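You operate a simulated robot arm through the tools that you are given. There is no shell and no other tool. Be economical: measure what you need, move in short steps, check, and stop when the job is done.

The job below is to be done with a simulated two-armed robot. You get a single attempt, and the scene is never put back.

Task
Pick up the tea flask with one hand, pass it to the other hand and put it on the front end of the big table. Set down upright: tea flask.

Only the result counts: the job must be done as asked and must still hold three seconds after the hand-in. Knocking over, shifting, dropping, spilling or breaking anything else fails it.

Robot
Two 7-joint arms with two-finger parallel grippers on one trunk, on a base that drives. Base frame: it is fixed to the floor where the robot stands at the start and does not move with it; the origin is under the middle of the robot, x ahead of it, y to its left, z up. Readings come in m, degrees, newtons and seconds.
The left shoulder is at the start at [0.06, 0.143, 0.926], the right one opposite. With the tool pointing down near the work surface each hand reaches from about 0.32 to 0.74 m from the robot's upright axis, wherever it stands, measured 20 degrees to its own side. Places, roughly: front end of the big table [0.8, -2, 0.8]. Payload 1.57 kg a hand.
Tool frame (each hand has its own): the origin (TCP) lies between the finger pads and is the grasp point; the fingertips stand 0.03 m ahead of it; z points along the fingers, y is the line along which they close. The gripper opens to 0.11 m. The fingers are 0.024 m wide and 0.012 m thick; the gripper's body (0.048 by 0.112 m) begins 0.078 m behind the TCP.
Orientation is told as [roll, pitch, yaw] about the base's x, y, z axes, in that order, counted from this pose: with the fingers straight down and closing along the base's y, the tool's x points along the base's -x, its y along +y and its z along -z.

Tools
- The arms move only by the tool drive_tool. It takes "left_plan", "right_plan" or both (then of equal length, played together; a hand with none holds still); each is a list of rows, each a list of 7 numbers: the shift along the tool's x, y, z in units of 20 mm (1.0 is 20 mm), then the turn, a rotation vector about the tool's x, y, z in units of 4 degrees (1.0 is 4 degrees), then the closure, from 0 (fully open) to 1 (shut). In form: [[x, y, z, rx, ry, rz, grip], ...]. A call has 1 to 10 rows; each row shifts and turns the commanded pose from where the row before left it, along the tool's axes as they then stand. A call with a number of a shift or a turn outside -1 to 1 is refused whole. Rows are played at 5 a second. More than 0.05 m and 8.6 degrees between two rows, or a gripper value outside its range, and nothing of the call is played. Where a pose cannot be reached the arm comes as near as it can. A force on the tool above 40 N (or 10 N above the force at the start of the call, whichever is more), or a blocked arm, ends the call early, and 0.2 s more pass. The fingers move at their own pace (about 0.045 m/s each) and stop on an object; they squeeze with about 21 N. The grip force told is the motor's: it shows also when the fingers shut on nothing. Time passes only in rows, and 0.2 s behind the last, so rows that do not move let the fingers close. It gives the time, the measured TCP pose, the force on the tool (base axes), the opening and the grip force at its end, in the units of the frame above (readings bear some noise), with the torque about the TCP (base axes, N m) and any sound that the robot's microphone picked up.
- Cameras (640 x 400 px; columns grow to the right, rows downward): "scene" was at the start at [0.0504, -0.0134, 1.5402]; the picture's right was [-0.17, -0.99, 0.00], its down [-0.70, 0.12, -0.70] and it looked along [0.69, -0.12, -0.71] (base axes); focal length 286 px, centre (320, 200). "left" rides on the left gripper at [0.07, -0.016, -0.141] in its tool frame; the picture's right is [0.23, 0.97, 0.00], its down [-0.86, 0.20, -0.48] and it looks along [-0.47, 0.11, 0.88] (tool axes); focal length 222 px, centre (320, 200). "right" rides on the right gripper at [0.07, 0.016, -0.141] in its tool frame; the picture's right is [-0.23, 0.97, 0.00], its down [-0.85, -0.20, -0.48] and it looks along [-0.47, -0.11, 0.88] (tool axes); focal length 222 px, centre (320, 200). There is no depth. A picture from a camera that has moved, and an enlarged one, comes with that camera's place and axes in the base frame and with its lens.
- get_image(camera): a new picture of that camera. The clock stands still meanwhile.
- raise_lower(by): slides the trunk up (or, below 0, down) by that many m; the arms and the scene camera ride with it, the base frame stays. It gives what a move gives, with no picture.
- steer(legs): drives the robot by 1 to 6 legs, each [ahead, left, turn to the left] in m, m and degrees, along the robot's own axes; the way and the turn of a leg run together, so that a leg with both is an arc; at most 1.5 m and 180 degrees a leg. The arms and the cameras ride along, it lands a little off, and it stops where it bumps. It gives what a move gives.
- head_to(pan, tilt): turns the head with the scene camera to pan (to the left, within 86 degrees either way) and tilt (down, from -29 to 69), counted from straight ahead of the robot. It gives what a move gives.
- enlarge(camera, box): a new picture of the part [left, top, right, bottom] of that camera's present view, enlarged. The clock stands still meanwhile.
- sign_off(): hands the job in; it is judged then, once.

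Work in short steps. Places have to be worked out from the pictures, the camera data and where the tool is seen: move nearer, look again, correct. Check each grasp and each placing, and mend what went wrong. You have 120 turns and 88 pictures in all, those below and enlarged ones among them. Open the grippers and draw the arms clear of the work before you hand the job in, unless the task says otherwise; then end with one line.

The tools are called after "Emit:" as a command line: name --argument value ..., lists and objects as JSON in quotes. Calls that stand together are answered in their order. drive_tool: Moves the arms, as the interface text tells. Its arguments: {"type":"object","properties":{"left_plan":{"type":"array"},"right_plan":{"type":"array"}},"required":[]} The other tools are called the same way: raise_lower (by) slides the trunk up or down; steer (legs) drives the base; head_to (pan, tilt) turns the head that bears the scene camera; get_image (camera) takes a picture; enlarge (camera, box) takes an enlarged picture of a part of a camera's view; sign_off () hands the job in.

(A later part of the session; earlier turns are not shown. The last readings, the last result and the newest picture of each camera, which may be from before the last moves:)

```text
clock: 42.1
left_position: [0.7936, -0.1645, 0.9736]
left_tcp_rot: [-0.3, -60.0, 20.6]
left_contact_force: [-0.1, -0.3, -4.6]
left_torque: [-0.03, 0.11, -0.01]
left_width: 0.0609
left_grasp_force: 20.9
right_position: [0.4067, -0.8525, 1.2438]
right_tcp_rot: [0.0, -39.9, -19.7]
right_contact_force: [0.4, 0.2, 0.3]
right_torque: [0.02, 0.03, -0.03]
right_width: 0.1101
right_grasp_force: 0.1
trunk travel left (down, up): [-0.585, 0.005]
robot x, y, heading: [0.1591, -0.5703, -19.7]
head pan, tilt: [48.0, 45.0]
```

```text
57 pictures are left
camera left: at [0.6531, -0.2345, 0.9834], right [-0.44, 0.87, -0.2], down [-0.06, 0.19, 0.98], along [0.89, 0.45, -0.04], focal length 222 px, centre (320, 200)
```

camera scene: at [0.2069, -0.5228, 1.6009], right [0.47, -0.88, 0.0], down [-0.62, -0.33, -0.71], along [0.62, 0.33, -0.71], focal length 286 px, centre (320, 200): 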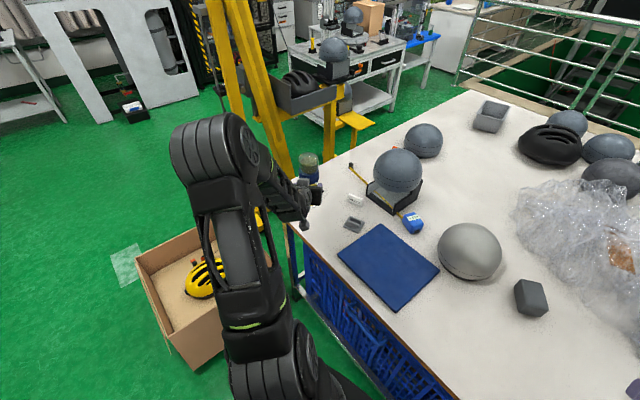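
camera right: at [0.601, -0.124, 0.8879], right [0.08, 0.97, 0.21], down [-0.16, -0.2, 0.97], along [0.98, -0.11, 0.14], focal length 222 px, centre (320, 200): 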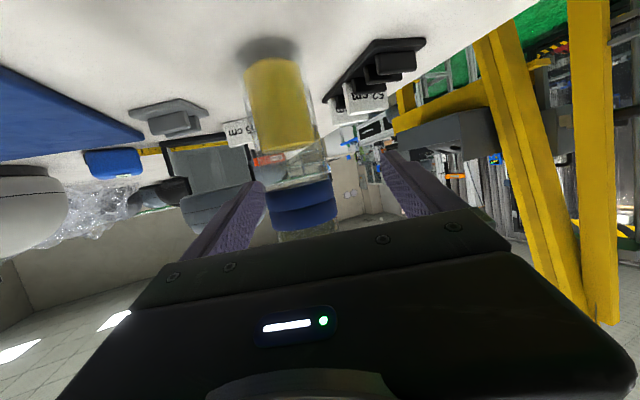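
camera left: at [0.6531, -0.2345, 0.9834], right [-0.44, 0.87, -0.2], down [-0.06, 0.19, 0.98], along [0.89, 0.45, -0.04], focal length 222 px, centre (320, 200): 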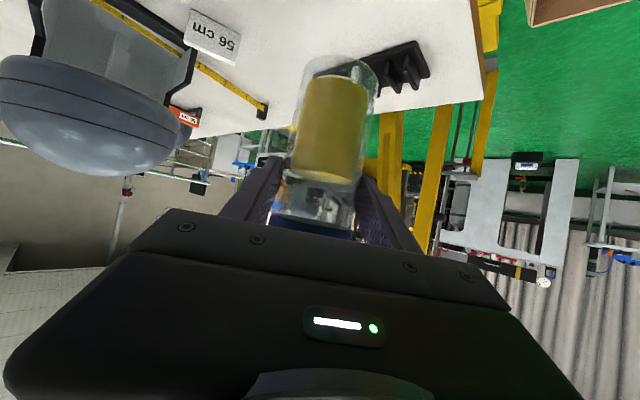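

Lifted cleanly, flask upright, weight about 4.6 N. I raise a little more and drive back and right, away from the table and the helmet, to do the handover over free floor.

Emit:
drive_tool --left_plan '[[-0.866, 0, -0.5, 0, 0, 0, 1], [-0.866, 0, -0.5, 0, 0, 0, 1], [-0.866, 0, -0.5, 0, 0, 0, 1]]'

Emit:
steer --legs '[[-0.15, -0.08, 0], [-0.15, -0.2, 0]]'

Emit:
get_image --camera "scene"

```text
clock: 42.9
left_position: [0.7924, -0.1618, 1.036]
left_tcp_rot: [-0.1, -60.1, 20.4]
left_contact_force: [-0.6, -1.1, -4.4]
left_torque: [-0.03, 0.05, 0.0]
left_width: 0.0609
left_grasp_force: 21.5
right_position: [0.4057, -0.8535, 1.2445]
right_tcp_rot: [0.0, -40.0, -19.6]
right_contact_force: [-0.3, -0.1, 0.5]
right_torque: [-0.04, -0.03, 0.01]
right_width: 0.1098
right_grasp_force: 0.0
trunk travel left (down, up): [-0.585, 0.005]
robot x, y, heading: [0.1593, -0.5743, -19.7]
head pan, tilt: [48.0, 45.0]
```

```text
clock: 45.8
left_position: [0.4126, -0.327, 1.0379]
left_tcp_rot: [-0.2, -60.1, 19.9]
left_contact_force: [-0.4, 0.4, -4.6]
left_torque: [-0.02, 0.08, 0.0]
left_width: 0.0613
left_grasp_force: 20.8
right_position: [0.02, -1.0138, 1.2441]
right_tcp_rot: [0.1, -40.0, -20.2]
right_contact_force: [0.5, 0.9, -0.2]
right_torque: [0.01, -0.05, 0.02]
right_width: 0.1101
right_grasp_force: 0.1
trunk travel left (down, up): [-0.585, 0.005]
robot x, y, heading: [-0.2209, -0.7318, -20.2]
head pan, tilt: [48.0, 45.0]
```

```text
56 pictures are left
camera scene: at [-0.1766, -0.6829, 1.601], right [0.47, -0.88, 0.0], down [-0.63, -0.33, -0.71], along [0.63, 0.33, -0.71], focal length 286 px, centre (320, 200)
```

scene: 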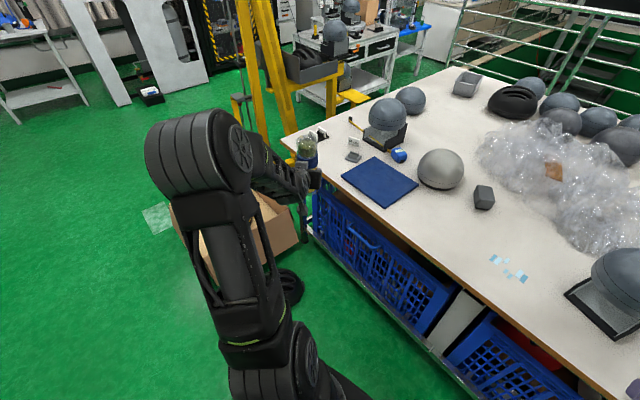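

Clear of table. Now bring the flask toward the front centre: first a translation, then a turn of the hand about the vertical (flask stays upright).

Emit:
drive_tool --left_plan '[[0.28, -0.94, -0.48, 0, 0, 0, 1], [0.28, -0.94, -0.48, 0, 0, 0, 1], [0.28, -0.94, -0.48, 0, 0, 0, 1], [0.28, -0.94, -0.48, 0, 0, 0, 1], [0.28, -0.94, -0.48, 0, 0, 0, 1], [0.28, -0.94, -0.48, 0, 0, 0, 1], [0.28, -0.94, -0.48, 0, 0, 0, 1], [0.28, -0.94, -0.48, 0, 0, 0, 1], [0.28, -0.94, -0.48, 0, 0, 0, 1], [0.28, -0.94, -0.48, 0, 0, 0, 1]]'

Emit:
drive_tool --left_plan '[[0, 0, 0, 0.866, 0, 0.5, 1], [0, 0, 0, 0.866, 0, 0.5, 1], [0, 0, 0, 0.866, 0, 0.5, 1], [0, 0, 0, 0.866, 0, 0.5, 1], [0, 0, 0, 0.866, 0, 0.5, 1], [0, 0, 0, 0.866, 0, 0.5, 1], [0, 0, 0, 0.866, 0, 0.5, 1], [0, 0, 0, 0.866, 0, 0.5, 1], [0, 0, 0, 0.866, 0, 0.5, 1], [0, 0, 0, 0.866, 0, 0.5, 1]]'

Emit:
head_to --pan 10 --tilt 45

Emit:
get_image --camera "scene"

```text
clock: 48.0
left_position: [0.3745, -0.5421, 1.0348]
left_tcp_rot: [-0.2, -60.2, 20.1]
left_contact_force: [-0.1, -0.2, -4.2]
left_torque: [-0.05, 0.09, 0.02]
left_width: 0.0607
left_grasp_force: 21.2
right_position: [0.0224, -1.0136, 1.244]
right_tcp_rot: [0.1, -39.9, -20.1]
right_contact_force: [-0.3, 0.2, -0.4]
right_torque: [-0.01, -0.01, -0.01]
right_width: 0.1099
right_grasp_force: 0.1
trunk travel left (down, up): [-0.585, 0.005]
robot x, y, heading: [-0.2193, -0.734, -20.2]
head pan, tilt: [48.0, 45.0]
```

```text
clock: 50.2
left_position: [0.3709, -0.5422, 1.0357]
left_tcp_rot: [-0.1, -60.1, -20.1]
left_contact_force: [0.1, 0.7, -4.7]
left_torque: [0.0, 0.09, -0.03]
left_width: 0.0611
left_grasp_force: 20.5
right_position: [0.022, -1.013, 1.2447]
right_tcp_rot: [-0.1, -40.0, -20.0]
right_contact_force: [0.4, 0.2, -1.1]
right_torque: [-0.01, 0.02, -0.01]
right_width: 0.1102
right_grasp_force: 0.2
trunk travel left (down, up): [-0.585, 0.005]
robot x, y, heading: [-0.2197, -0.7301, -20.3]
head pan, tilt: [48.0, 45.0]
```

```text
clock: 51.2
left_position: [0.371, -0.5417, 1.0358]
left_tcp_rot: [0.0, -60.1, -20.1]
left_contact_force: [-0.4, -0.1, -4.7]
left_torque: [0.05, 0.06, 0.03]
left_width: 0.0612
left_grasp_force: 20.7
right_position: [0.0215, -1.013, 1.2434]
right_tcp_rot: [-0.3, -40.0, -20.1]
right_contact_force: [0.5, -0.3, -0.1]
right_torque: [-0.03, -0.01, 0.0]
right_width: 0.1101
right_grasp_force: 0.1
trunk travel left (down, up): [-0.585, 0.005]
robot x, y, heading: [-0.2208, -0.7289, -19.9]
head pan, tilt: [10.0, 45.0]
```

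```text
55 pictures are left
camera scene: at [-0.1673, -0.7345, 1.6009], right [-0.18, -0.98, 0.0], down [-0.7, 0.12, -0.71], along [0.7, -0.12, -0.71], focal length 286 px, centre (320, 200)
```

scene: 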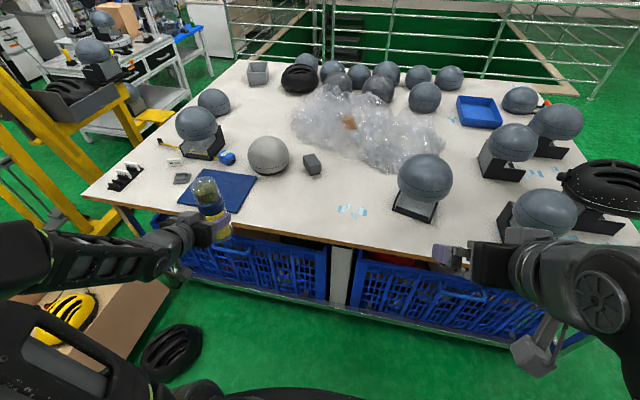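

Flask is held well. I slide the flask to the front centre and lower it 0.12 so the right hand can take its top from above.

Emit:
drive_tool --left_plan '[[0.314, -0.99, 0.18, 0, 0, 0, 1], [0.314, -0.99, 0.18, 0, 0, 0, 1], [0.314, -0.99, 0.18, 0, 0, 0, 1], [0.314, -0.99, 0.18, 0, 0, 0, 1], [0.314, -0.99, 0.18, 0, 0, 0, 1], [0.314, -0.99, 0.18, 0, 0, 0, 1], [0.314, -0.99, 0.18, 0, 0, 0, 1], [0.314, -0.99, 0.18, 0, 0, 0, 1]]'

Emit:
drive_tool --left_plan '[[0.314, -0.99, 0.18, 0, 0, 0, 1], [0.314, -0.99, 0.18, 0, 0, 0, 1], [0.314, -0.99, 0.18, 0, 0, 0, 1], [0.314, -0.99, 0.18, 0, 0, 0, 1], [0.314, -0.99, 0.18, 0, 0, 0, 1], [0.314, -0.99, 0.18, 0, 0, 0, 1], [0.314, -0.99, 0.18, 0, 0, 0, 1], [0.314, -0.99, 0.18, 0, 0, 0, 1]]'

Emit:
get_image --camera "scene"

```text
clock: 53.0
left_position: [0.35, -0.6897, 0.9751]
left_tcp_rot: [0.0, -60.0, -20.2]
left_contact_force: [0.1, -0.3, -4.9]
left_torque: [0.03, 0.08, 0.01]
left_width: 0.0609
left_grasp_force: 20.6
left hand out of reach, approached as far as the arm can: row 4, 5, 6, 7, 8
right_position: [0.0212, -1.0144, 1.2433]
right_tcp_rot: [-0.1, -39.9, -20.1]
right_contact_force: [-0.3, -0.4, 1.0]
right_torque: [0.0, 0.04, -0.01]
right_width: 0.1101
right_grasp_force: 0.1
trunk travel left (down, up): [-0.585, 0.005]
robot x, y, heading: [-0.22, -0.7303, -20.3]
head pan, tilt: [10.0, 45.0]
```

```text
clock: 54.9
left_position: [0.2914, -0.8393, 0.9171]
left_tcp_rot: [0.0, -60.2, -20.2]
left_contact_force: [-0.8, -0.2, -4.3]
left_torque: [0.05, 0.13, 0.0]
left_width: 0.061
left_grasp_force: 21.0
right_position: [0.0209, -1.0147, 1.2437]
right_tcp_rot: [0.0, -39.8, -20.2]
right_contact_force: [0.8, 0.3, -0.2]
right_torque: [0.03, 0.0, 0.03]
right_width: 0.1102
right_grasp_force: 0.1
trunk travel left (down, up): [-0.585, 0.005]
robot x, y, heading: [-0.2243, -0.7316, -20.1]
head pan, tilt: [10.0, 45.0]
```

```text
54 pictures are left
camera scene: at [-0.1674, -0.7355, 1.6009], right [-0.18, -0.98, 0.0], down [-0.7, 0.13, -0.71], along [0.7, -0.13, -0.71], focal length 286 px, centre (320, 200)
```

scene: 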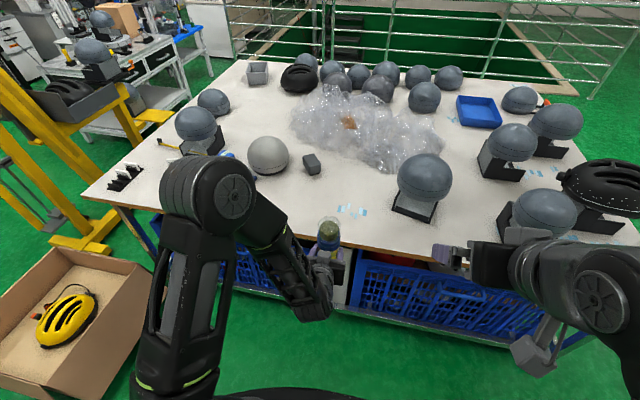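

Flask now front-centre at (0.291, -0.839), TCP z 0.917. Bring the right hand forward and down on its own side, then turn its fingers downward.

Emit:
drive_tool --right_plan '[[-0.32, 0, 0.92, 0, 0, 0, 0], [-0.32, 0, 0.92, 0, 0, 0, 0], [-0.32, 0, 0.92, 0, 0, 0, 0], [-0.32, 0, 0.92, 0, 0, 0, 0], [-0.32, 0, 0.92, 0, 0, 0, 0], [-0.32, 0, 0.92, 0, 0, 0, 0], [-0.32, 0, 0.92, 0, 0, 0, 0], [-0.32, 0, 0.92, 0, 0, 0, 0], [-0.32, 0, 0.92, 0, 0, 0, 0]]'

Emit:
drive_tool --right_plan '[[0, 0, 0, 0, 1, 0, 0], [0, 0, 0, 0, 1, 0, 0], [0, 0, 0, 0, 1, 0, 0], [0, 0, 0, 0, 1, 0, 0], [0, 0, 0, 0, 1, 0, 0], [0, 0, 0, 0, 1, 0, 0], [0, 0, 0, 0, 1, 0, 0], [0, 0, 0, 0, 1, 0, 0], [0, 0, 0, 0, 1, 0, 0], [0, 0, 0, 0, 1, 0, 0]]'

Emit:
get_image --camera "right"

Emit:
get_image --camera "scene"

```text
clock: 56.9
left_position: [0.2914, -0.8391, 0.9162]
left_tcp_rot: [0.0, -60.1, -20.1]
left_contact_force: [-0.3, -0.2, -4.8]
left_torque: [0.03, 0.12, -0.01]
left_width: 0.061
left_grasp_force: 20.7
right_position: [0.1634, -1.068, 1.1527]
right_tcp_rot: [-0.1, -39.9, -20.2]
right_contact_force: [-0.7, -0.6, 0.5]
right_torque: [-0.02, -0.01, -0.01]
right_width: 0.1103
right_grasp_force: 0.0
trunk travel left (down, up): [-0.585, 0.005]
robot x, y, heading: [-0.2213, -0.7323, -20.3]
head pan, tilt: [10.0, 45.0]
```

```text
clock: 59.0
left_position: [0.2929, -0.8382, 0.916]
left_tcp_rot: [0.1, -60.1, -20.1]
left_contact_force: [-0.5, -0.2, -4.2]
left_torque: [0.03, 0.04, -0.04]
left_width: 0.0611
left_grasp_force: 20.8
right_position: [0.1638, -1.0654, 1.1532]
right_tcp_rot: [-0.1, 0.1, -20.1]
right_contact_force: [-0.8, 0.1, 0.2]
right_torque: [-0.01, -0.01, 0.04]
right_width: 0.11
right_grasp_force: 0.1
trunk travel left (down, up): [-0.585, 0.005]
robot x, y, heading: [-0.2234, -0.7304, -20.4]
head pan, tilt: [10.0, 45.0]
```

```text
53 pictures are left
camera right: at [0.1036, -1.0266, 1.296], right [0.55, 0.84, 0.0], down [0.73, -0.48, 0.48], along [0.4, -0.26, -0.88], focal length 222 px, centre (320, 200)
```

right: 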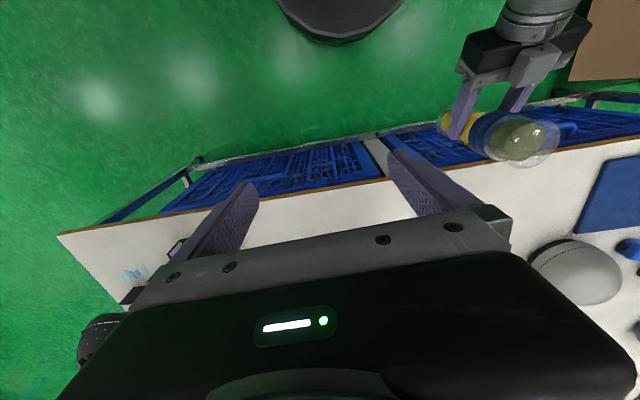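

```text
52 pictures are left
camera scene: at [-0.1668, -0.7344, 1.6009], right [-0.18, -0.98, 0.0], down [-0.7, 0.13, -0.71], along [0.7, -0.13, -0.71], focal length 286 px, centre (320, 200)
```

scene: 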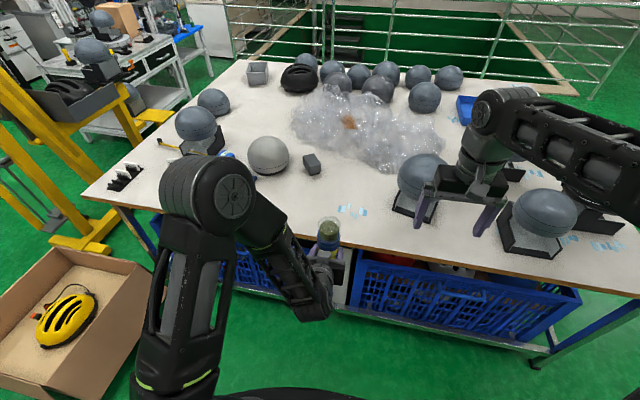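

Right hand points down and sits clear. Slide it left above the flask at the same height.

Emit:
drive_tool --right_plan '[[-0.165, 0.99, 0, 0, 0, 0, 0], [-0.165, 0.99, 0, 0, 0, 0, 0], [-0.165, 0.99, 0, 0, 0, 0, 0], [-0.165, 0.99, 0, 0, 0, 0, 0], [-0.165, 0.99, 0, 0, 0, 0, 0], [-0.165, 0.99, 0, 0, 0, 0, 0], [-0.165, 0.99, 0, 0, 0, 0, 0], [-0.165, 0.99, 0, 0, 0, 0, 0]]'

Emit:
get_image --camera "right"

Emit:
get_image --camera "scene"

```text
clock: 60.9
left_position: [0.2926, -0.8386, 0.9173]
left_tcp_rot: [0.0, -60.1, -20.2]
left_contact_force: [-0.4, 0.1, -5.2]
left_torque: [0.02, 0.07, 0.0]
left_width: 0.0611
left_grasp_force: 20.8
right_position: [0.2408, -0.926, 1.1524]
right_tcp_rot: [-0.1, 0.0, -20.2]
right_contact_force: [0.4, -0.2, -0.5]
right_torque: [-0.05, 0.0, 0.0]
right_width: 0.11
right_grasp_force: 0.2
trunk travel left (down, up): [-0.585, 0.005]
robot x, y, heading: [-0.2195, -0.7323, -20.2]
head pan, tilt: [10.0, 45.0]
```

```text
51 pictures are left
camera right: at [0.1811, -0.887, 1.2951], right [0.55, 0.84, 0.0], down [0.73, -0.48, 0.48], along [0.4, -0.26, -0.88], focal length 222 px, centre (320, 200)
```

right: 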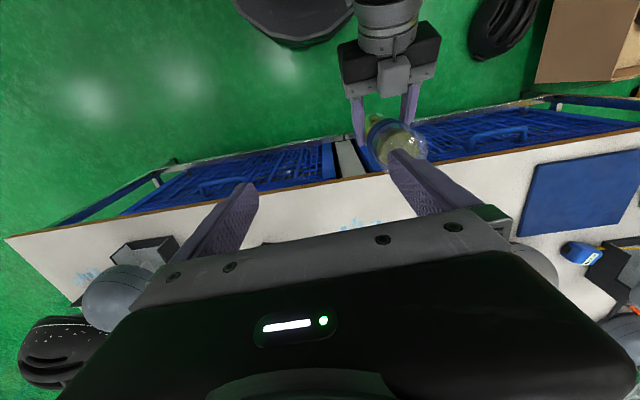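

```text
50 pictures are left
camera scene: at [-0.167, -0.7339, 1.6009], right [-0.18, -0.98, 0.0], down [-0.7, 0.12, -0.71], along [0.7, -0.13, -0.71], focal length 286 px, centre (320, 200)
```

scene: 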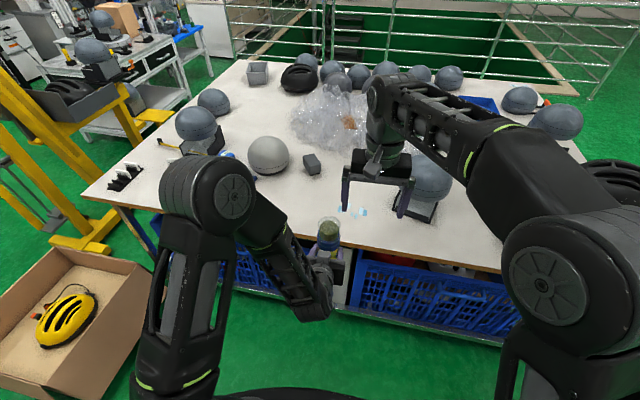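

Flask top triangulates to (0.292, -0.840), matching the left TCP. Slide the last 0.1 m over it and check.

Emit:
drive_tool --right_plan '[[-0.19, 1, 0, 0, 0, 0, 0], [-0.19, 1, 0, 0, 0, 0, 0], [-0.19, 1, 0, 0, 0, 0, 0], [-0.19, 1, 0, 0, 0, 0, 0], [-0.19, 1, 0, 0, 0, 0, 0]]'

Emit:
get_image --camera "right"

Emit:
get_image --camera "scene"

```text
clock: 62.0
left_position: [0.2928, -0.8387, 0.918]
left_tcp_rot: [-0.1, -60.1, -20.2]
left_contact_force: [-0.9, -0.6, -4.8]
left_torque: [0.0, 0.09, 0.01]
left_width: 0.061
left_grasp_force: 20.8
right_position: [0.2457, -0.9191, 1.153]
right_tcp_rot: [0.0, 0.0, -20.2]
right_contact_force: [-0.1, -0.4, 0.5]
right_torque: [0.01, -0.02, 0.0]
right_width: 0.1098
right_grasp_force: 0.1
right hand out of reach, approached as far as the arm can: row 1, 2, 3, 4, 5
trunk travel left (down, up): [-0.585, 0.005]
robot x, y, heading: [-0.2202, -0.7278, -20.1]
head pan, tilt: [10.0, 45.0]
```

```text
49 pictures are left
camera right: at [0.1854, -0.8799, 1.2942], right [0.55, 0.84, 0.0], down [0.73, -0.48, 0.48], along [0.4, -0.26, -0.88], focal length 222 px, centre (320, 200)
```

right: 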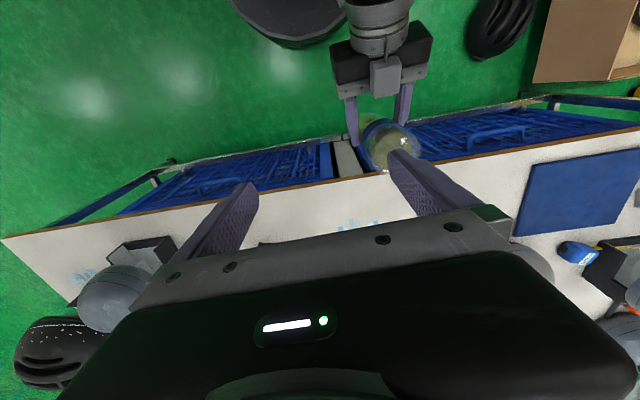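

```text
48 pictures are left
camera scene: at [-0.1672, -0.735, 1.6009], right [-0.18, -0.98, 0.0], down [-0.7, 0.13, -0.71], along [0.7, -0.13, -0.71], focal length 286 px, centre (320, 200)
```

scene: 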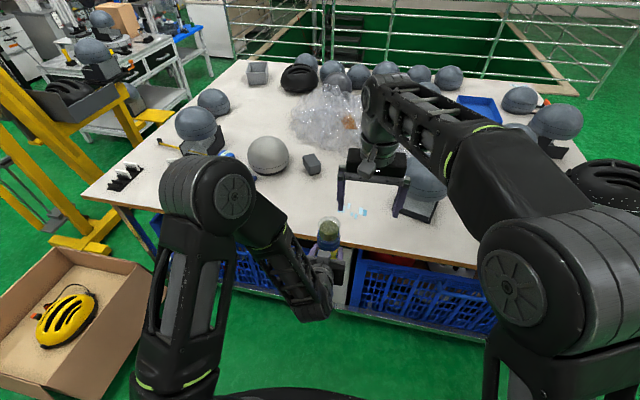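

Right arm is at its inward limit, so I move the right hand back out 0.05 m and bring the flask under it with the left hand.

Emit:
drive_tool --right_plan '[[0, -0.83, 0, 0, 0, 0, 0], [0, -0.83, 0, 0, 0, 0, 0], [0, -0.83, 0, 0, 0, 0, 0]]'

Emit:
drive_tool --left_plan '[[0.05, -0.89, -0.09, 0, 0, 0, 1], [0.05, -0.89, -0.09, 0, 0, 0, 1], [0.05, -0.89, -0.09, 0, 0, 0, 1], [0.05, -0.89, -0.09, 0, 0, 0, 1], [0.05, -0.89, -0.09, 0, 0, 0, 1], [0.05, -0.89, -0.09, 0, 0, 0, 1], [0.05, -0.89, -0.09, 0, 0, 0, 1], [0.05, -0.89, -0.09, 0, 0, 0, 1]]'

Emit:
get_image --camera "right"

Emit:
get_image --camera "scene"

```text
clock: 62.9
left_position: [0.2929, -0.8397, 0.9175]
left_tcp_rot: [0.1, -60.0, -20.2]
left_contact_force: [-0.6, -0.5, -4.2]
left_torque: [0.03, 0.08, 0.0]
left_width: 0.0608
left_grasp_force: 20.8
right_position: [0.2285, -0.9648, 1.1528]
right_tcp_rot: [0.0, 0.2, -20.1]
right_contact_force: [-0.1, -0.1, 0.5]
right_torque: [-0.02, 0.03, -0.01]
right_width: 0.1102
right_grasp_force: 0.0
trunk travel left (down, up): [-0.585, 0.005]
robot x, y, heading: [-0.2168, -0.7311, -20.2]
head pan, tilt: [10.0, 45.0]
```

```text
clock: 64.7
left_position: [0.2287, -0.9673, 0.9152]
left_tcp_rot: [0.0, -60.1, -20.2]
left_contact_force: [0.0, -0.5, -5.4]
left_torque: [0.03, 0.06, 0.0]
left_width: 0.0609
left_grasp_force: 21.2
right_position: [0.2285, -0.9643, 1.1526]
right_tcp_rot: [0.0, 0.1, -20.2]
right_contact_force: [0.6, 0.3, 0.6]
right_torque: [0.04, -0.01, -0.01]
right_width: 0.1104
right_grasp_force: 0.0
trunk travel left (down, up): [-0.585, 0.005]
robot x, y, heading: [-0.2207, -0.7288, -20.1]
head pan, tilt: [10.0, 45.0]
```

```text
47 pictures are left
camera right: at [0.1685, -0.9255, 1.2945], right [0.55, 0.84, 0.0], down [0.73, -0.48, 0.48], along [0.4, -0.26, -0.88], focal length 222 px, centre (320, 200)
```

right: 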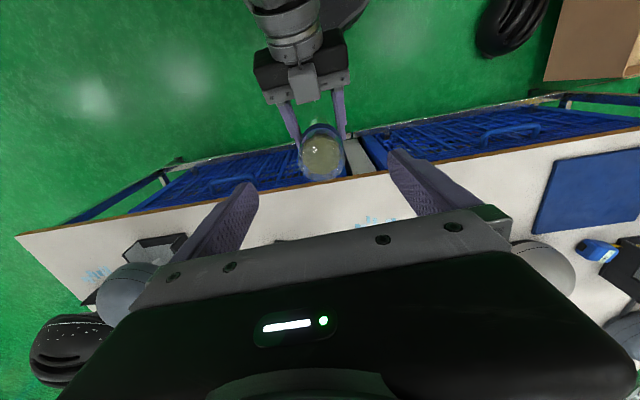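

```text
46 pictures are left
camera scene: at [-0.1675, -0.7355, 1.6009], right [-0.18, -0.98, 0.0], down [-0.7, 0.13, -0.71], along [0.7, -0.13, -0.71], focal length 286 px, centre (320, 200)
```

scene: 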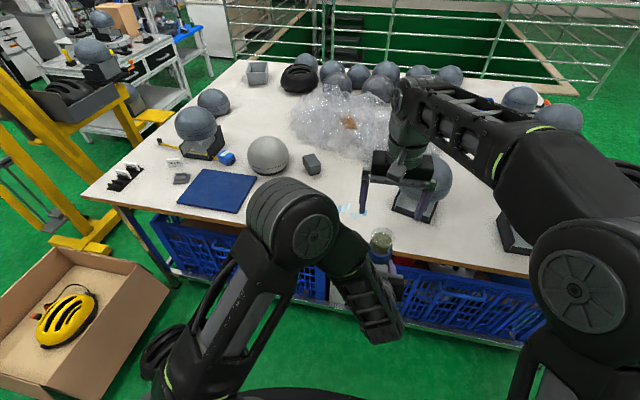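

Aligned within ~5 mm. Lower the right hand 0.1 m, fingers straddling the flask's top, and check.

Emit:
drive_tool --right_plan '[[-0.05, 0, 0.9, 0, 0, 0, 0], [-0.05, 0, 0.9, 0, 0, 0, 0], [-0.05, 0, 0.9, 0, 0, 0, 0], [-0.05, 0, 0.9, 0, 0, 0, 0], [-0.05, 0, 0.9, 0, 0, 0, 0], [0, 0, 0.9, 0, 0, 0, 0]]'

Emit:
get_image --camera "right"

Emit:
enlarge --camera "scene" --box '[300, 150, 500, 275]'

```text
clock: 66.0
left_position: [0.2279, -0.9675, 0.915]
left_tcp_rot: [0.0, -60.0, -20.2]
left_contact_force: [-0.9, 0.2, -4.1]
left_torque: [0.01, 0.08, -0.03]
left_width: 0.061
left_grasp_force: 21.0
right_position: [0.2337, -0.9657, 1.0412]
right_tcp_rot: [0.0, 0.1, -20.2]
right_contact_force: [-0.3, -0.5, 0.0]
right_torque: [0.01, 0.0, 0.01]
right_width: 0.1102
right_grasp_force: 0.1
trunk travel left (down, up): [-0.585, 0.005]
robot x, y, heading: [-0.2209, -0.729, -20.5]
head pan, tilt: [10.0, 45.0]
```

```text
45 pictures are left
camera right: at [0.1736, -0.9266, 1.184], right [0.55, 0.84, 0.0], down [0.73, -0.48, 0.48], along [0.4, -0.26, -0.88], focal length 222 px, centre (320, 200)
```

right: 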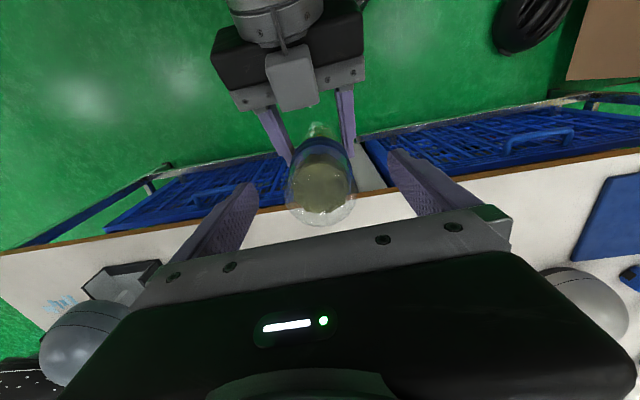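

```text
3.20 times, centred on (400, 212) of scene
camera zoom: at [-0.167, -0.7351, 1.6009], right [-0.18, -0.98, 0.0], down [-0.7, 0.13, -0.71], along [0.7, -0.13, -0.71], focal length 914 px, centre (64, 160)
```

zoom: 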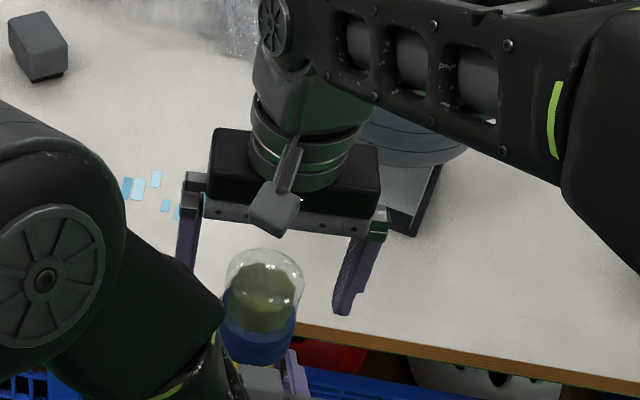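

Flask sits between the right fingers. Lower the last 0.05 m to TCP z ≈ 0.99.

Emit:
drive_tool --right_plan '[[0, 0, 0.85, 0, 0, 0, 0], [0, 0, 0.85, 0, 0, 0, 0], [0, 0, 0.85, 0, 0, 0, 0]]'

Emit:
get_image --camera "right"

Emit:
enlarge --camera "scene" --box '[300, 150, 500, 275]'

```text
clock: 66.8
left_position: [0.2299, -0.9674, 0.9147]
left_tcp_rot: [0.0, -60.1, -20.2]
left_contact_force: [0.5, -0.2, -5.3]
left_torque: [0.01, 0.1, 0.03]
left_width: 0.0611
left_grasp_force: 20.4
right_position: [0.2324, -0.9644, 0.9927]
right_tcp_rot: [-0.1, 0.1, -20.2]
right_contact_force: [0.4, -0.4, -0.6]
right_torque: [-0.04, 0.01, -0.01]
right_width: 0.1102
right_grasp_force: 0.1
trunk travel left (down, up): [-0.585, 0.005]
robot x, y, heading: [-0.2171, -0.7299, -20.4]
head pan, tilt: [10.0, 45.0]
```

```text
43 pictures are left
camera right: at [0.1734, -0.9257, 1.1348], right [0.55, 0.84, 0.0], down [0.73, -0.48, 0.48], along [0.4, -0.26, -0.88], focal length 222 px, centre (320, 200)
```

right: 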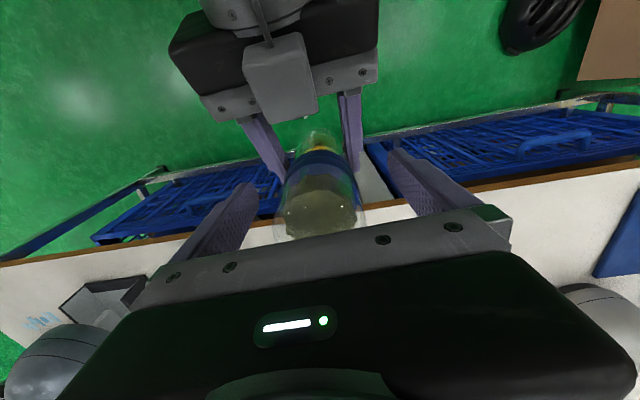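

```text
3.20 times, centred on (400, 212) of scene
camera zoom: at [-0.167, -0.7352, 1.6009], right [-0.18, -0.98, 0.0], down [-0.7, 0.13, -0.71], along [0.7, -0.13, -0.71], focal length 914 px, centre (64, 160)
```

zoom: 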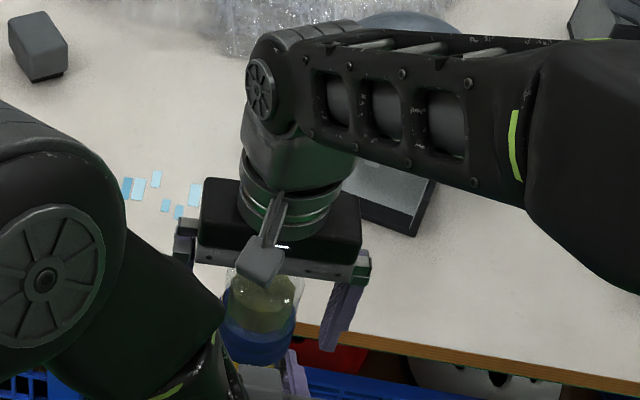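

Close the right gripper on the flask's upper part while the left still holds.

Emit:
drive_tool --right_plan '[[0, 0, 0, 0, 0, 0, 0.3], [0, 0, 0, 0, 0, 0, 0.6], [0, 0, 0, 0, 0, 0, 1], [0, 0, 0, 0, 0, 0, 1], [0, 0, 0, 0, 0, 0, 1], [0, 0, 0, 0, 0, 0, 1], [0, 0, 0, 0, 0, 0, 1]]'

Emit:
get_image --camera "right"

```text
clock: 68.5
left_position: [0.2291, -0.9647, 0.9164]
left_tcp_rot: [0.2, -60.1, -20.0]
left_contact_force: [2.9, 17.4, -3.1]
left_torque: [-0.48, 0.23, 0.27]
left_width: 0.061
left_grasp_force: 21.0
right_position: [0.2327, -0.9662, 0.9939]
right_tcp_rot: [-0.2, 0.0, -20.3]
right_contact_force: [-2.7, -16.6, -1.3]
right_torque: [-0.83, 0.08, -0.25]
right_width: 0.0609
right_grasp_force: 21.5
trunk travel left (down, up): [-0.585, 0.005]
robot x, y, heading: [-0.2183, -0.7309, -20.0]
head pan, tilt: [10.0, 45.0]
```

```text
41 pictures are left
camera right: at [0.1732, -0.9269, 1.1349], right [0.55, 0.83, 0.0], down [0.73, -0.48, 0.48], along [0.4, -0.27, -0.88], focal length 222 px, centre (320, 200)
```

right: 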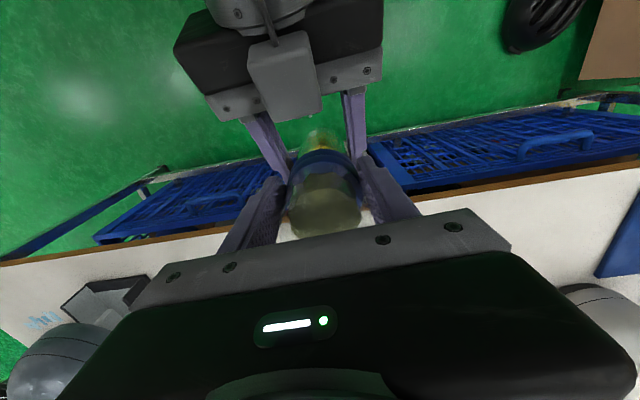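

Both hands hold, with ~17 N sideways strain. I shift the right hand a few mm to relieve it, before opening the left.

Emit:
drive_tool --right_plan '[[0, -0.06, 0, 0, 0, 0, 1], [0, -0.06, 0, 0, 0, 0, 1], [0, 0, 0, 0, 0, 0, 1]]'

```text
clock: 69.2
left_position: [0.2291, -0.9673, 0.9161]
left_tcp_rot: [0.0, -60.1, -20.2]
left_contact_force: [6.9, 14.8, -1.4]
left_torque: [-0.02, 0.26, 0.26]
left_width: 0.0609
left_grasp_force: 21.1
right_position: [0.2317, -0.9671, 0.9935]
right_tcp_rot: [0.0, 0.2, -20.1]
right_contact_force: [-7.3, -12.5, 0.6]
right_torque: [-0.95, 0.35, -0.22]
right_width: 0.0612
right_grasp_force: 20.8
trunk travel left (down, up): [-0.585, 0.005]
robot x, y, heading: [-0.222, -0.7325, -19.9]
head pan, tilt: [10.0, 45.0]
```

Strain dropped slightly; shift a little more.

Emit:
drive_tool --right_plan '[[0.05, -0.1, 0, 0, 0, 0, 1], [0.05, -0.1, 0, 0, 0, 0, 1], [0, 0, 0, 0, 0, 0, 1]]'

```text
clock: 70.0
left_position: [0.2271, -0.968, 0.9165]
left_tcp_rot: [-0.1, -60.2, -20.2]
left_contact_force: [-4.1, 1.1, 1.7]
left_torque: [0.26, -0.38, 0.06]
left_width: 0.061
left_grasp_force: 20.8
right_position: [0.2298, -0.9693, 0.994]
right_tcp_rot: [0.2, -0.1, -20.1]
right_contact_force: [3.5, -0.4, -1.7]
right_torque: [-0.36, 0.18, -0.07]
right_width: 0.0611
right_grasp_force: 21.1
trunk travel left (down, up): [-0.585, 0.005]
robot x, y, heading: [-0.2185, -0.7284, -20.3]
head pan, tilt: [10.0, 45.0]
```

Strain is gone. Open the left hand gradually.

Emit:
drive_tool --left_plan '[[0, 0, 0, 0, 0, 0, 0.35], [0, 0, 0, 0, 0, 0, 0.2], [0, 0, 0, 0, 0, 0, 0], [0, 0, 0, 0, 0, 0, 0], [0, 0, 0, 0, 0, 0, 0]]'

Emit:
get_image --camera "right"

Emit:
get_image --camera "left"

```text
clock: 71.2
left_position: [0.2289, -0.967, 0.9164]
left_tcp_rot: [0.0, -60.1, -20.2]
left_contact_force: [-0.3, 0.2, -1.3]
left_torque: [-0.02, -0.01, -0.02]
left_width: 0.11
left_grasp_force: 0.0
right_position: [0.2285, -0.9703, 0.9941]
right_tcp_rot: [0.1, 0.1, -20.1]
right_contact_force: [0.0, -0.8, 0.1]
right_torque: [0.01, 0.09, 0.04]
right_width: 0.0611
right_grasp_force: 21.2
trunk travel left (down, up): [-0.585, 0.005]
robot x, y, heading: [-0.2188, -0.7332, -20.6]
head pan, tilt: [10.0, 45.0]
```

```text
40 pictures are left
camera right: at [0.1695, -0.9318, 1.1354], right [0.55, 0.84, 0.0], down [0.73, -0.48, 0.48], along [0.4, -0.26, -0.88], focal length 222 px, centre (320, 200)
```

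right: 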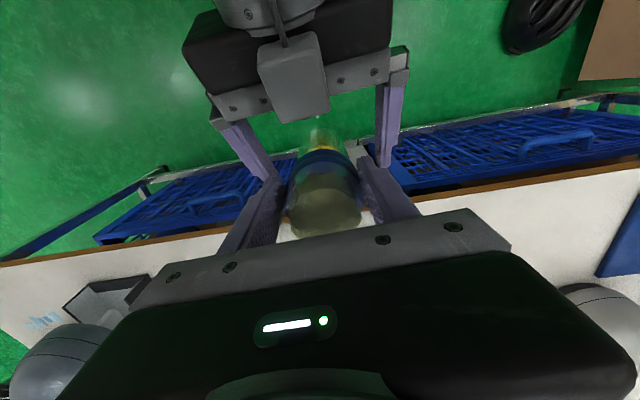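

```text
39 pictures are left
camera left: at [0.0761, -0.9283, 0.9259], right [0.23, 0.95, -0.2], down [0.08, 0.18, 0.98], along [0.97, -0.24, -0.03], focal length 222 px, centre (320, 200)
```

left: 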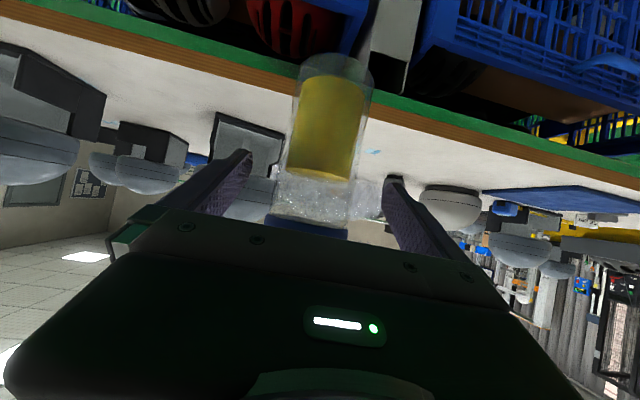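

The right hand holds the flask alone (0.061 m, 21 N). Withdraw the left hand horizontally backwards.

Emit:
drive_tool --left_plan '[[0.5, 0, -0.866, 0, 0, 0, 0], [0.5, 0, -0.866, 0, 0, 0, 0], [0.5, 0, -0.866, 0, 0, 0, 0], [0.5, 0, -0.866, 0, 0, 0, 0]]'

Emit:
get_image --camera "right"

```text
clock: 72.2
left_position: [0.1521, -0.9371, 0.9162]
left_tcp_rot: [-0.1, -60.2, -20.3]
left_contact_force: [-0.6, 0.5, -0.2]
left_torque: [0.01, 0.01, -0.01]
left_width: 0.1101
left_grasp_force: 0.0
right_position: [0.229, -0.9698, 0.993]
right_tcp_rot: [0.0, 0.1, -20.2]
right_contact_force: [0.0, -0.3, -0.4]
right_torque: [-0.01, 0.09, -0.01]
right_width: 0.061
right_grasp_force: 21.5
trunk travel left (down, up): [-0.585, 0.005]
robot x, y, heading: [-0.2238, -0.731, -20.3]
head pan, tilt: [10.0, 45.0]
```

```text
38 pictures are left
camera right: at [0.1693, -0.9318, 1.1355], right [0.55, 0.84, 0.0], down [0.73, -0.48, 0.48], along [0.4, -0.26, -0.88], focal length 222 px, centre (320, 200)
```

right: 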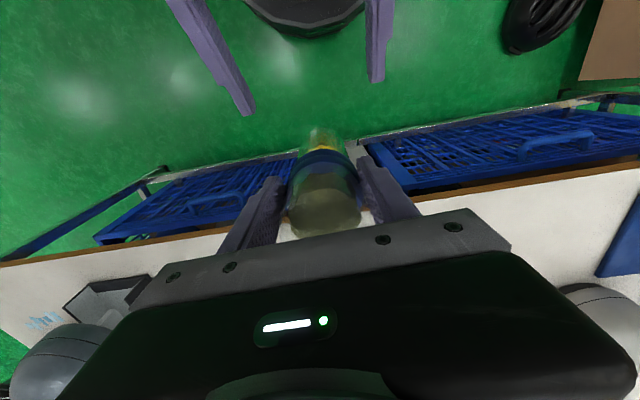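

Left fingers are clear of the flask. Swing the left hand away to its own side.

Emit:
drive_tool --left_plan '[[0.3, 0.4, -0.5, 0, 0, 0, 0], [0, 1, 0, 0, 0, 0, 0], [0, 1, 0, 0, 0, 0, 0], [0, 1, 0, 0, 0, 0, 0], [0, 1, 0, 0, 0, 0, 0], [0, 1, 0, 0, 0, 0, 0], [0, 1, 0, 0, 0, 0, 0], [0, 1, 0, 0, 0, 0, 0], [0, 1, 0, 0, 0, 0, 0], [0, 1, 0, 0, 0, 0, 0]]'

Emit:
drive_tool --right_plan '[[0, 0, -0.5, 0, 0, 0, 1], [0, 0, -1, 0, 0, 0, 1], [0, 0, -1, 0, 0, 0, 1], [0, 0, -1, 0, 0, 0, 1]]'

Emit:
get_image --camera "scene"

```text
clock: 74.5
left_position: [0.2354, -0.8126, 0.8865]
left_tcp_rot: [0.0, -60.1, -20.0]
left_contact_force: [0.0, 0.5, -0.4]
left_torque: [-0.02, 0.02, 0.01]
left_width: 0.11
left_grasp_force: 0.0
left hand out of reach, approached as far as the arm can: row 5, 6, 7, 8, 9, 10
right_position: [0.2299, -0.9704, 0.994]
right_tcp_rot: [0.0, 0.1, -20.2]
right_contact_force: [-0.1, 0.0, 0.2]
right_torque: [0.02, 0.07, -0.01]
right_width: 0.0608
right_grasp_force: 20.9
trunk travel left (down, up): [-0.585, 0.005]
robot x, y, heading: [-0.2235, -0.7295, -20.2]
head pan, tilt: [10.0, 45.0]
```

```text
clock: 75.5
left_position: [0.2351, -0.8139, 0.8875]
left_tcp_rot: [0.1, -60.2, -20.3]
left_contact_force: [0.4, -0.1, 1.0]
left_torque: [-0.02, -0.04, 0.03]
left_width: 0.1099
left_grasp_force: 0.0
right_position: [0.227, -0.9711, 1.0649]
right_tcp_rot: [0.0, 0.2, -20.1]
right_contact_force: [0.8, -0.5, -4.4]
right_torque: [0.01, 0.1, 0.02]
right_width: 0.0611
right_grasp_force: 20.5
trunk travel left (down, up): [-0.585, 0.005]
robot x, y, heading: [-0.2203, -0.7346, -20.3]
head pan, tilt: [10.0, 45.0]
```

```text
37 pictures are left
camera scene: at [-0.1675, -0.735, 1.6009], right [-0.18, -0.98, 0.0], down [-0.7, 0.13, -0.71], along [0.7, -0.13, -0.71], focal length 286 px, centre (320, 200)
```

scene: 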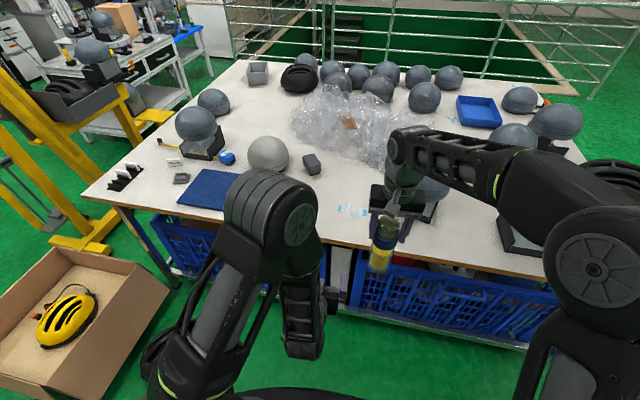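

Handover done; the right hand carries the flask alone (4.4 N). Now look at the right-hand (front) end of the table.

Emit:
head_to --pan -30 --tilt 30

Emit:
get_image --camera "scene"

```text
clock: 76.5
left_position: [0.2356, -0.8136, 0.8877]
left_tcp_rot: [0.2, -60.1, -20.3]
left_contact_force: [0.1, -0.1, -0.4]
left_torque: [0.03, -0.02, -0.01]
left_width: 0.1097
left_grasp_force: 0.0
right_position: [0.2276, -0.9717, 1.0639]
right_tcp_rot: [0.0, 0.1, -20.1]
right_contact_force: [0.2, -0.1, -4.5]
right_torque: [0.02, 0.1, 0.02]
right_width: 0.0607
right_grasp_force: 20.8
trunk travel left (down, up): [-0.585, 0.005]
robot x, y, heading: [-0.2195, -0.7319, -20.0]
head pan, tilt: [-30.0, 30.0]
```

```text
36 pictures are left
camera scene: at [-0.1894, -0.7901, 1.6235], right [-0.77, -0.64, 0.0], down [-0.32, 0.38, -0.87], along [0.55, -0.66, -0.5], focal length 286 px, centre (320, 200)
```

scene: 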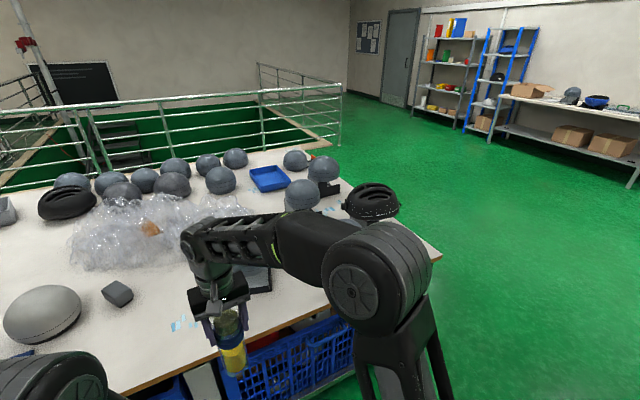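

Floor on that side is free; the table's near-right corner is at about (0.01, -1.83). I back off a little and drive parallel to the table past its end, then turn left to face the end.

Emit:
steer --legs '[[-0.12, 0, 0], [0, -1.5, 0], [0, 0, 88]]'

Emit:
head_to --pan -45 --tilt 30

Emit:
get_image --camera "scene"

```text
clock: 88.6
left_position: [-0.7514, -1.6714, 0.8873]
left_tcp_rot: [0.1, -60.1, 66.2]
left_contact_force: [-0.9, 0.1, 0.8]
left_torque: [0.02, 0.01, 0.01]
left_width: 0.1099
left_grasp_force: 0.0
right_position: [-0.5936, -1.6889, 1.0642]
right_tcp_rot: [0.0, 0.2, 66.2]
right_contact_force: [0.2, 0.5, -4.4]
right_torque: [-0.09, 0.02, -0.01]
right_width: 0.0609
right_grasp_force: 21.3
trunk travel left (down, up): [-0.585, 0.005]
robot x, y, heading: [-0.8649, -2.1231, 66.1]
head pan, tilt: [-30.0, 30.0]
```

```text
clock: 89.4
left_position: [-0.7507, -1.6702, 0.8879]
left_tcp_rot: [0.1, -60.0, 66.2]
left_contact_force: [0.1, -0.4, 0.5]
left_torque: [-0.01, 0.01, 0.0]
left_width: 0.11
left_grasp_force: 0.1
right_position: [-0.5936, -1.6889, 1.0642]
right_tcp_rot: [0.0, 0.1, 66.3]
right_contact_force: [0.1, 0.0, -5.4]
right_torque: [-0.06, 0.05, 0.02]
right_width: 0.0611
right_grasp_force: 21.4
trunk travel left (down, up): [-0.585, 0.005]
robot x, y, heading: [-0.8611, -2.12, 66.3]
head pan, tilt: [-45.0, 30.0]
```

```text
35 pictures are left
camera scene: at [-0.7885, -2.1142, 1.6235], right [0.36, -0.93, 0.0], down [-0.47, -0.18, -0.87], along [0.81, 0.31, -0.5], focal length 286 px, centre (320, 200)
```

scene: 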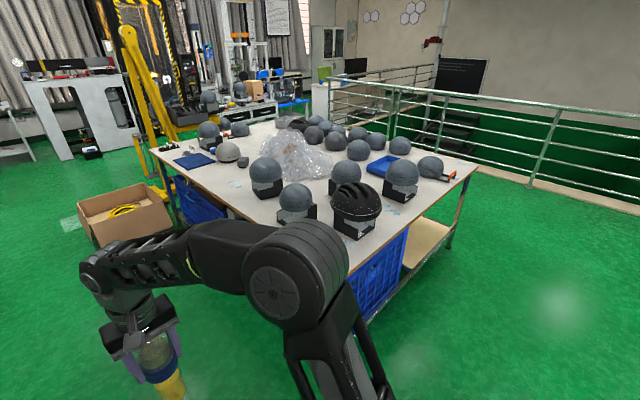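

I see the end of the table; zoom to find free space along that edge.

Emit:
enlarge --camera "scene" --box '[280, 130, 500, 268]'

```text
2.90 times, centred on (390, 199) of scene
camera zoom: at [-0.7885, -2.1142, 1.6235], right [0.36, -0.93, 0.0], down [-0.47, -0.18, -0.87], along [0.81, 0.31, -0.5], focal length 828 px, centre (117, 203)
```

zoom: 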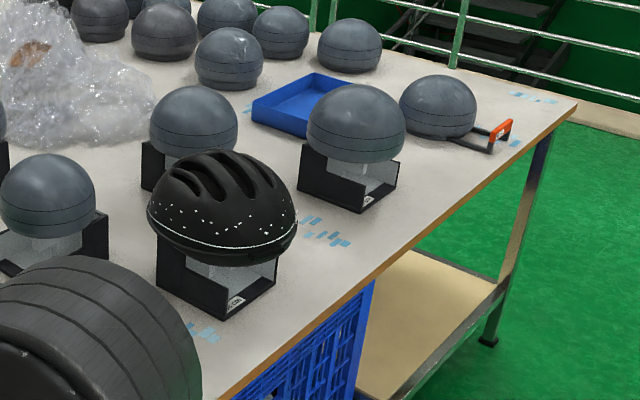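

A free spot lies between the helmet stand and the next head form, around (0.55, -2.01), ~0.11 m in from the end edge. First swing the empty left hand out to the left, clear of where the helmet will be.

Emit:
drive_tool --left_plan '[[-0.26, 0.8, -0.15, -0.866, 0, -0.5, 0], [-0.26, 0.8, -0.15, -0.866, 0, -0.5, 0], [-0.26, 0.8, -0.15, -0.866, 0, -0.5, 0], [-0.26, 0.8, -0.15, -0.866, 0, -0.5, 0], [-0.26, 0.8, -0.15, -0.866, 0, -0.5, 0], [-0.26, 0.8, -0.15, -0.866, 0, -0.5, 0], [-0.26, 0.8, -0.15, -0.866, 0, -0.5, 0], [-0.26, 0.8, -0.15, -0.866, 0, -0.5, 0], [-0.26, 0.8, -0.15, -0.866, 0, -0.5, 0], [-0.26, 0.8, -0.15, -0.866, 0, -0.5, 0]]'

Emit:
drive_tool --left_plan '[[-0.2, 1, 0.3, 0, 0, 0, 0], [-0.2, 1, 0.3, 0, 0, 0, 0], [-0.2, 1, 0.3, 0, 0, 0, 0], [-0.2, 1, 0.3, 0, 0, 0, 0], [-0.2, 1, 0.3, 0, 0, 0, 0], [-0.2, 1, 0.3, 0, 0, 0, 0], [-0.2, 1, 0.3, 0, 0, 0, 0], [-0.2, 1, 0.3, 0, 0, 0, 0], [-0.2, 1, 0.3, 0, 0, 0, 0], [-0.2, 1, 0.3, 0, 0, 0, 0]]'

```text
clock: 91.6
left_position: [-0.8855, -1.6385, 0.9359]
left_tcp_rot: [-0.1, -60.3, 106.6]
left_contact_force: [-0.5, 0.3, -0.1]
left_torque: [0.02, -0.01, -0.03]
left_width: 0.1101
left_grasp_force: 0.0
left hand out of reach, approached as far as the arm can: row 2, 3, 5, 6, 7, 8, 10
right_position: [-0.5933, -1.6883, 1.0641]
right_tcp_rot: [0.0, 0.1, 66.2]
right_contact_force: [-0.4, -0.1, -5.3]
right_torque: [-0.05, 0.05, -0.02]
right_width: 0.0611
right_grasp_force: 21.1
trunk travel left (down, up): [-0.585, 0.005]
robot x, y, heading: [-0.8578, -2.1206, 66.3]
head pan, tilt: [-45.0, 30.0]
```

```text
clock: 93.8
left_position: [-1.0428, -1.5577, 0.9006]
left_tcp_rot: [-0.2, -60.0, 106.4]
left_contact_force: [-0.5, -0.4, -0.1]
left_torque: [0.02, 0.0, 0.0]
left_width: 0.1099
left_grasp_force: 0.0
left hand out of reach, approached as far as the arm can: row 1, 2, 3, 4, 5, 6, 7, 8, 9, 10
right_position: [-0.5933, -1.6895, 1.064]
right_tcp_rot: [-0.1, 0.1, 66.3]
right_contact_force: [0.9, -0.1, -4.5]
right_torque: [-0.08, 0.01, 0.0]
right_width: 0.0607
right_grasp_force: 21.2
trunk travel left (down, up): [-0.585, 0.005]
robot x, y, heading: [-0.8656, -2.1197, 66.0]
head pan, tilt: [-45.0, 30.0]
```

Move the left hand a bit farther left and up.

Emit:
drive_tool --left_plan '[[-0.66, 0.78, -0.1, 0, 0, 0, 0], [-0.66, 0.78, -0.1, 0, 0, 0, 0], [-0.66, 0.78, -0.1, 0, 0, 0, 0], [-0.66, 0.78, -0.1, 0, 0, 0, 0], [-0.66, 0.78, -0.1, 0, 0, 0, 0], [-0.66, 0.78, -0.1, 0, 0, 0, 0], [-0.66, 0.78, -0.1, 0, 0, 0, 0], [-0.66, 0.78, -0.1, 0, 0, 0, 0]]'

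```text
clock: 95.6
left_position: [-1.1743, -1.5425, 0.9953]
left_tcp_rot: [-0.2, -60.0, 106.3]
left_contact_force: [-0.3, -0.9, -0.5]
left_torque: [-0.02, -0.01, 0.0]
left_width: 0.1097
left_grasp_force: 0.0
left hand out of reach, approached as far as the arm can: row 1, 2, 3
right_position: [-0.5935, -1.6897, 1.0639]
right_tcp_rot: [0.1, 0.0, 66.2]
right_contact_force: [0.4, -0.3, -5.5]
right_torque: [-0.09, 0.04, 0.01]
right_width: 0.061
right_grasp_force: 21.1
trunk travel left (down, up): [-0.585, 0.005]
robot x, y, heading: [-0.8625, -2.1193, 66.3]
head pan, tilt: [-45.0, 30.0]
```

Left hand is out of the way. Drive back and then along to a staging point ~0.3 m short of the table's end.

Emit:
steer --legs '[[-0.14, 0, 0], [0, -1.18, 0.7]]'

Emit:
head_to --pan -8 --tilt 42

Emit:
get_image --camera "scene"

```text
clock: 102.4
left_position: [-0.1881, -2.1281, 0.9953]
left_tcp_rot: [-0.1, -60.1, 108.4]
left_contact_force: [0.2, 0.1, -0.1]
left_torque: [-0.01, 0.0, 0.0]
left_width: 0.1103
left_grasp_force: 0.1
right_position: [0.3987, -2.2559, 1.0637]
right_tcp_rot: [0.0, 0.1, 68.2]
right_contact_force: [0.8, -0.4, -5.3]
right_torque: [-0.07, 0.08, 0.0]
right_width: 0.061
right_grasp_force: 21.3
trunk travel left (down, up): [-0.585, 0.005]
robot x, y, heading: [0.142, -2.698, 68.3]
head pan, tilt: [-45.0, 30.0]
```

```text
clock: 103.4
left_position: [-0.1882, -2.1282, 0.995]
left_tcp_rot: [-0.3, -60.1, 108.4]
left_contact_force: [1.3, 0.2, -0.1]
left_torque: [0.02, 0.02, 0.01]
left_width: 0.1104
left_grasp_force: 0.1
right_position: [0.3996, -2.2556, 1.065]
right_tcp_rot: [0.0, 0.2, 68.2]
right_contact_force: [0.2, -0.1, -4.6]
right_torque: [-0.06, 0.03, -0.02]
right_width: 0.0609
right_grasp_force: 21.3
trunk travel left (down, up): [-0.585, 0.005]
robot x, y, heading: [0.1398, -2.6934, 68.2]
head pan, tilt: [-8.0, 42.0]
```

```text
33 pictures are left
camera scene: at [0.1764, -2.6501, 1.6053], right [0.87, -0.5, 0.0], down [-0.33, -0.58, -0.74], along [0.37, 0.64, -0.67], focal length 286 px, centre (320, 200)
```

scene: 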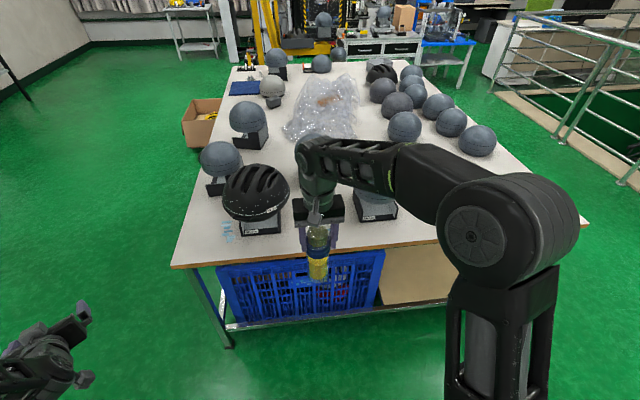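

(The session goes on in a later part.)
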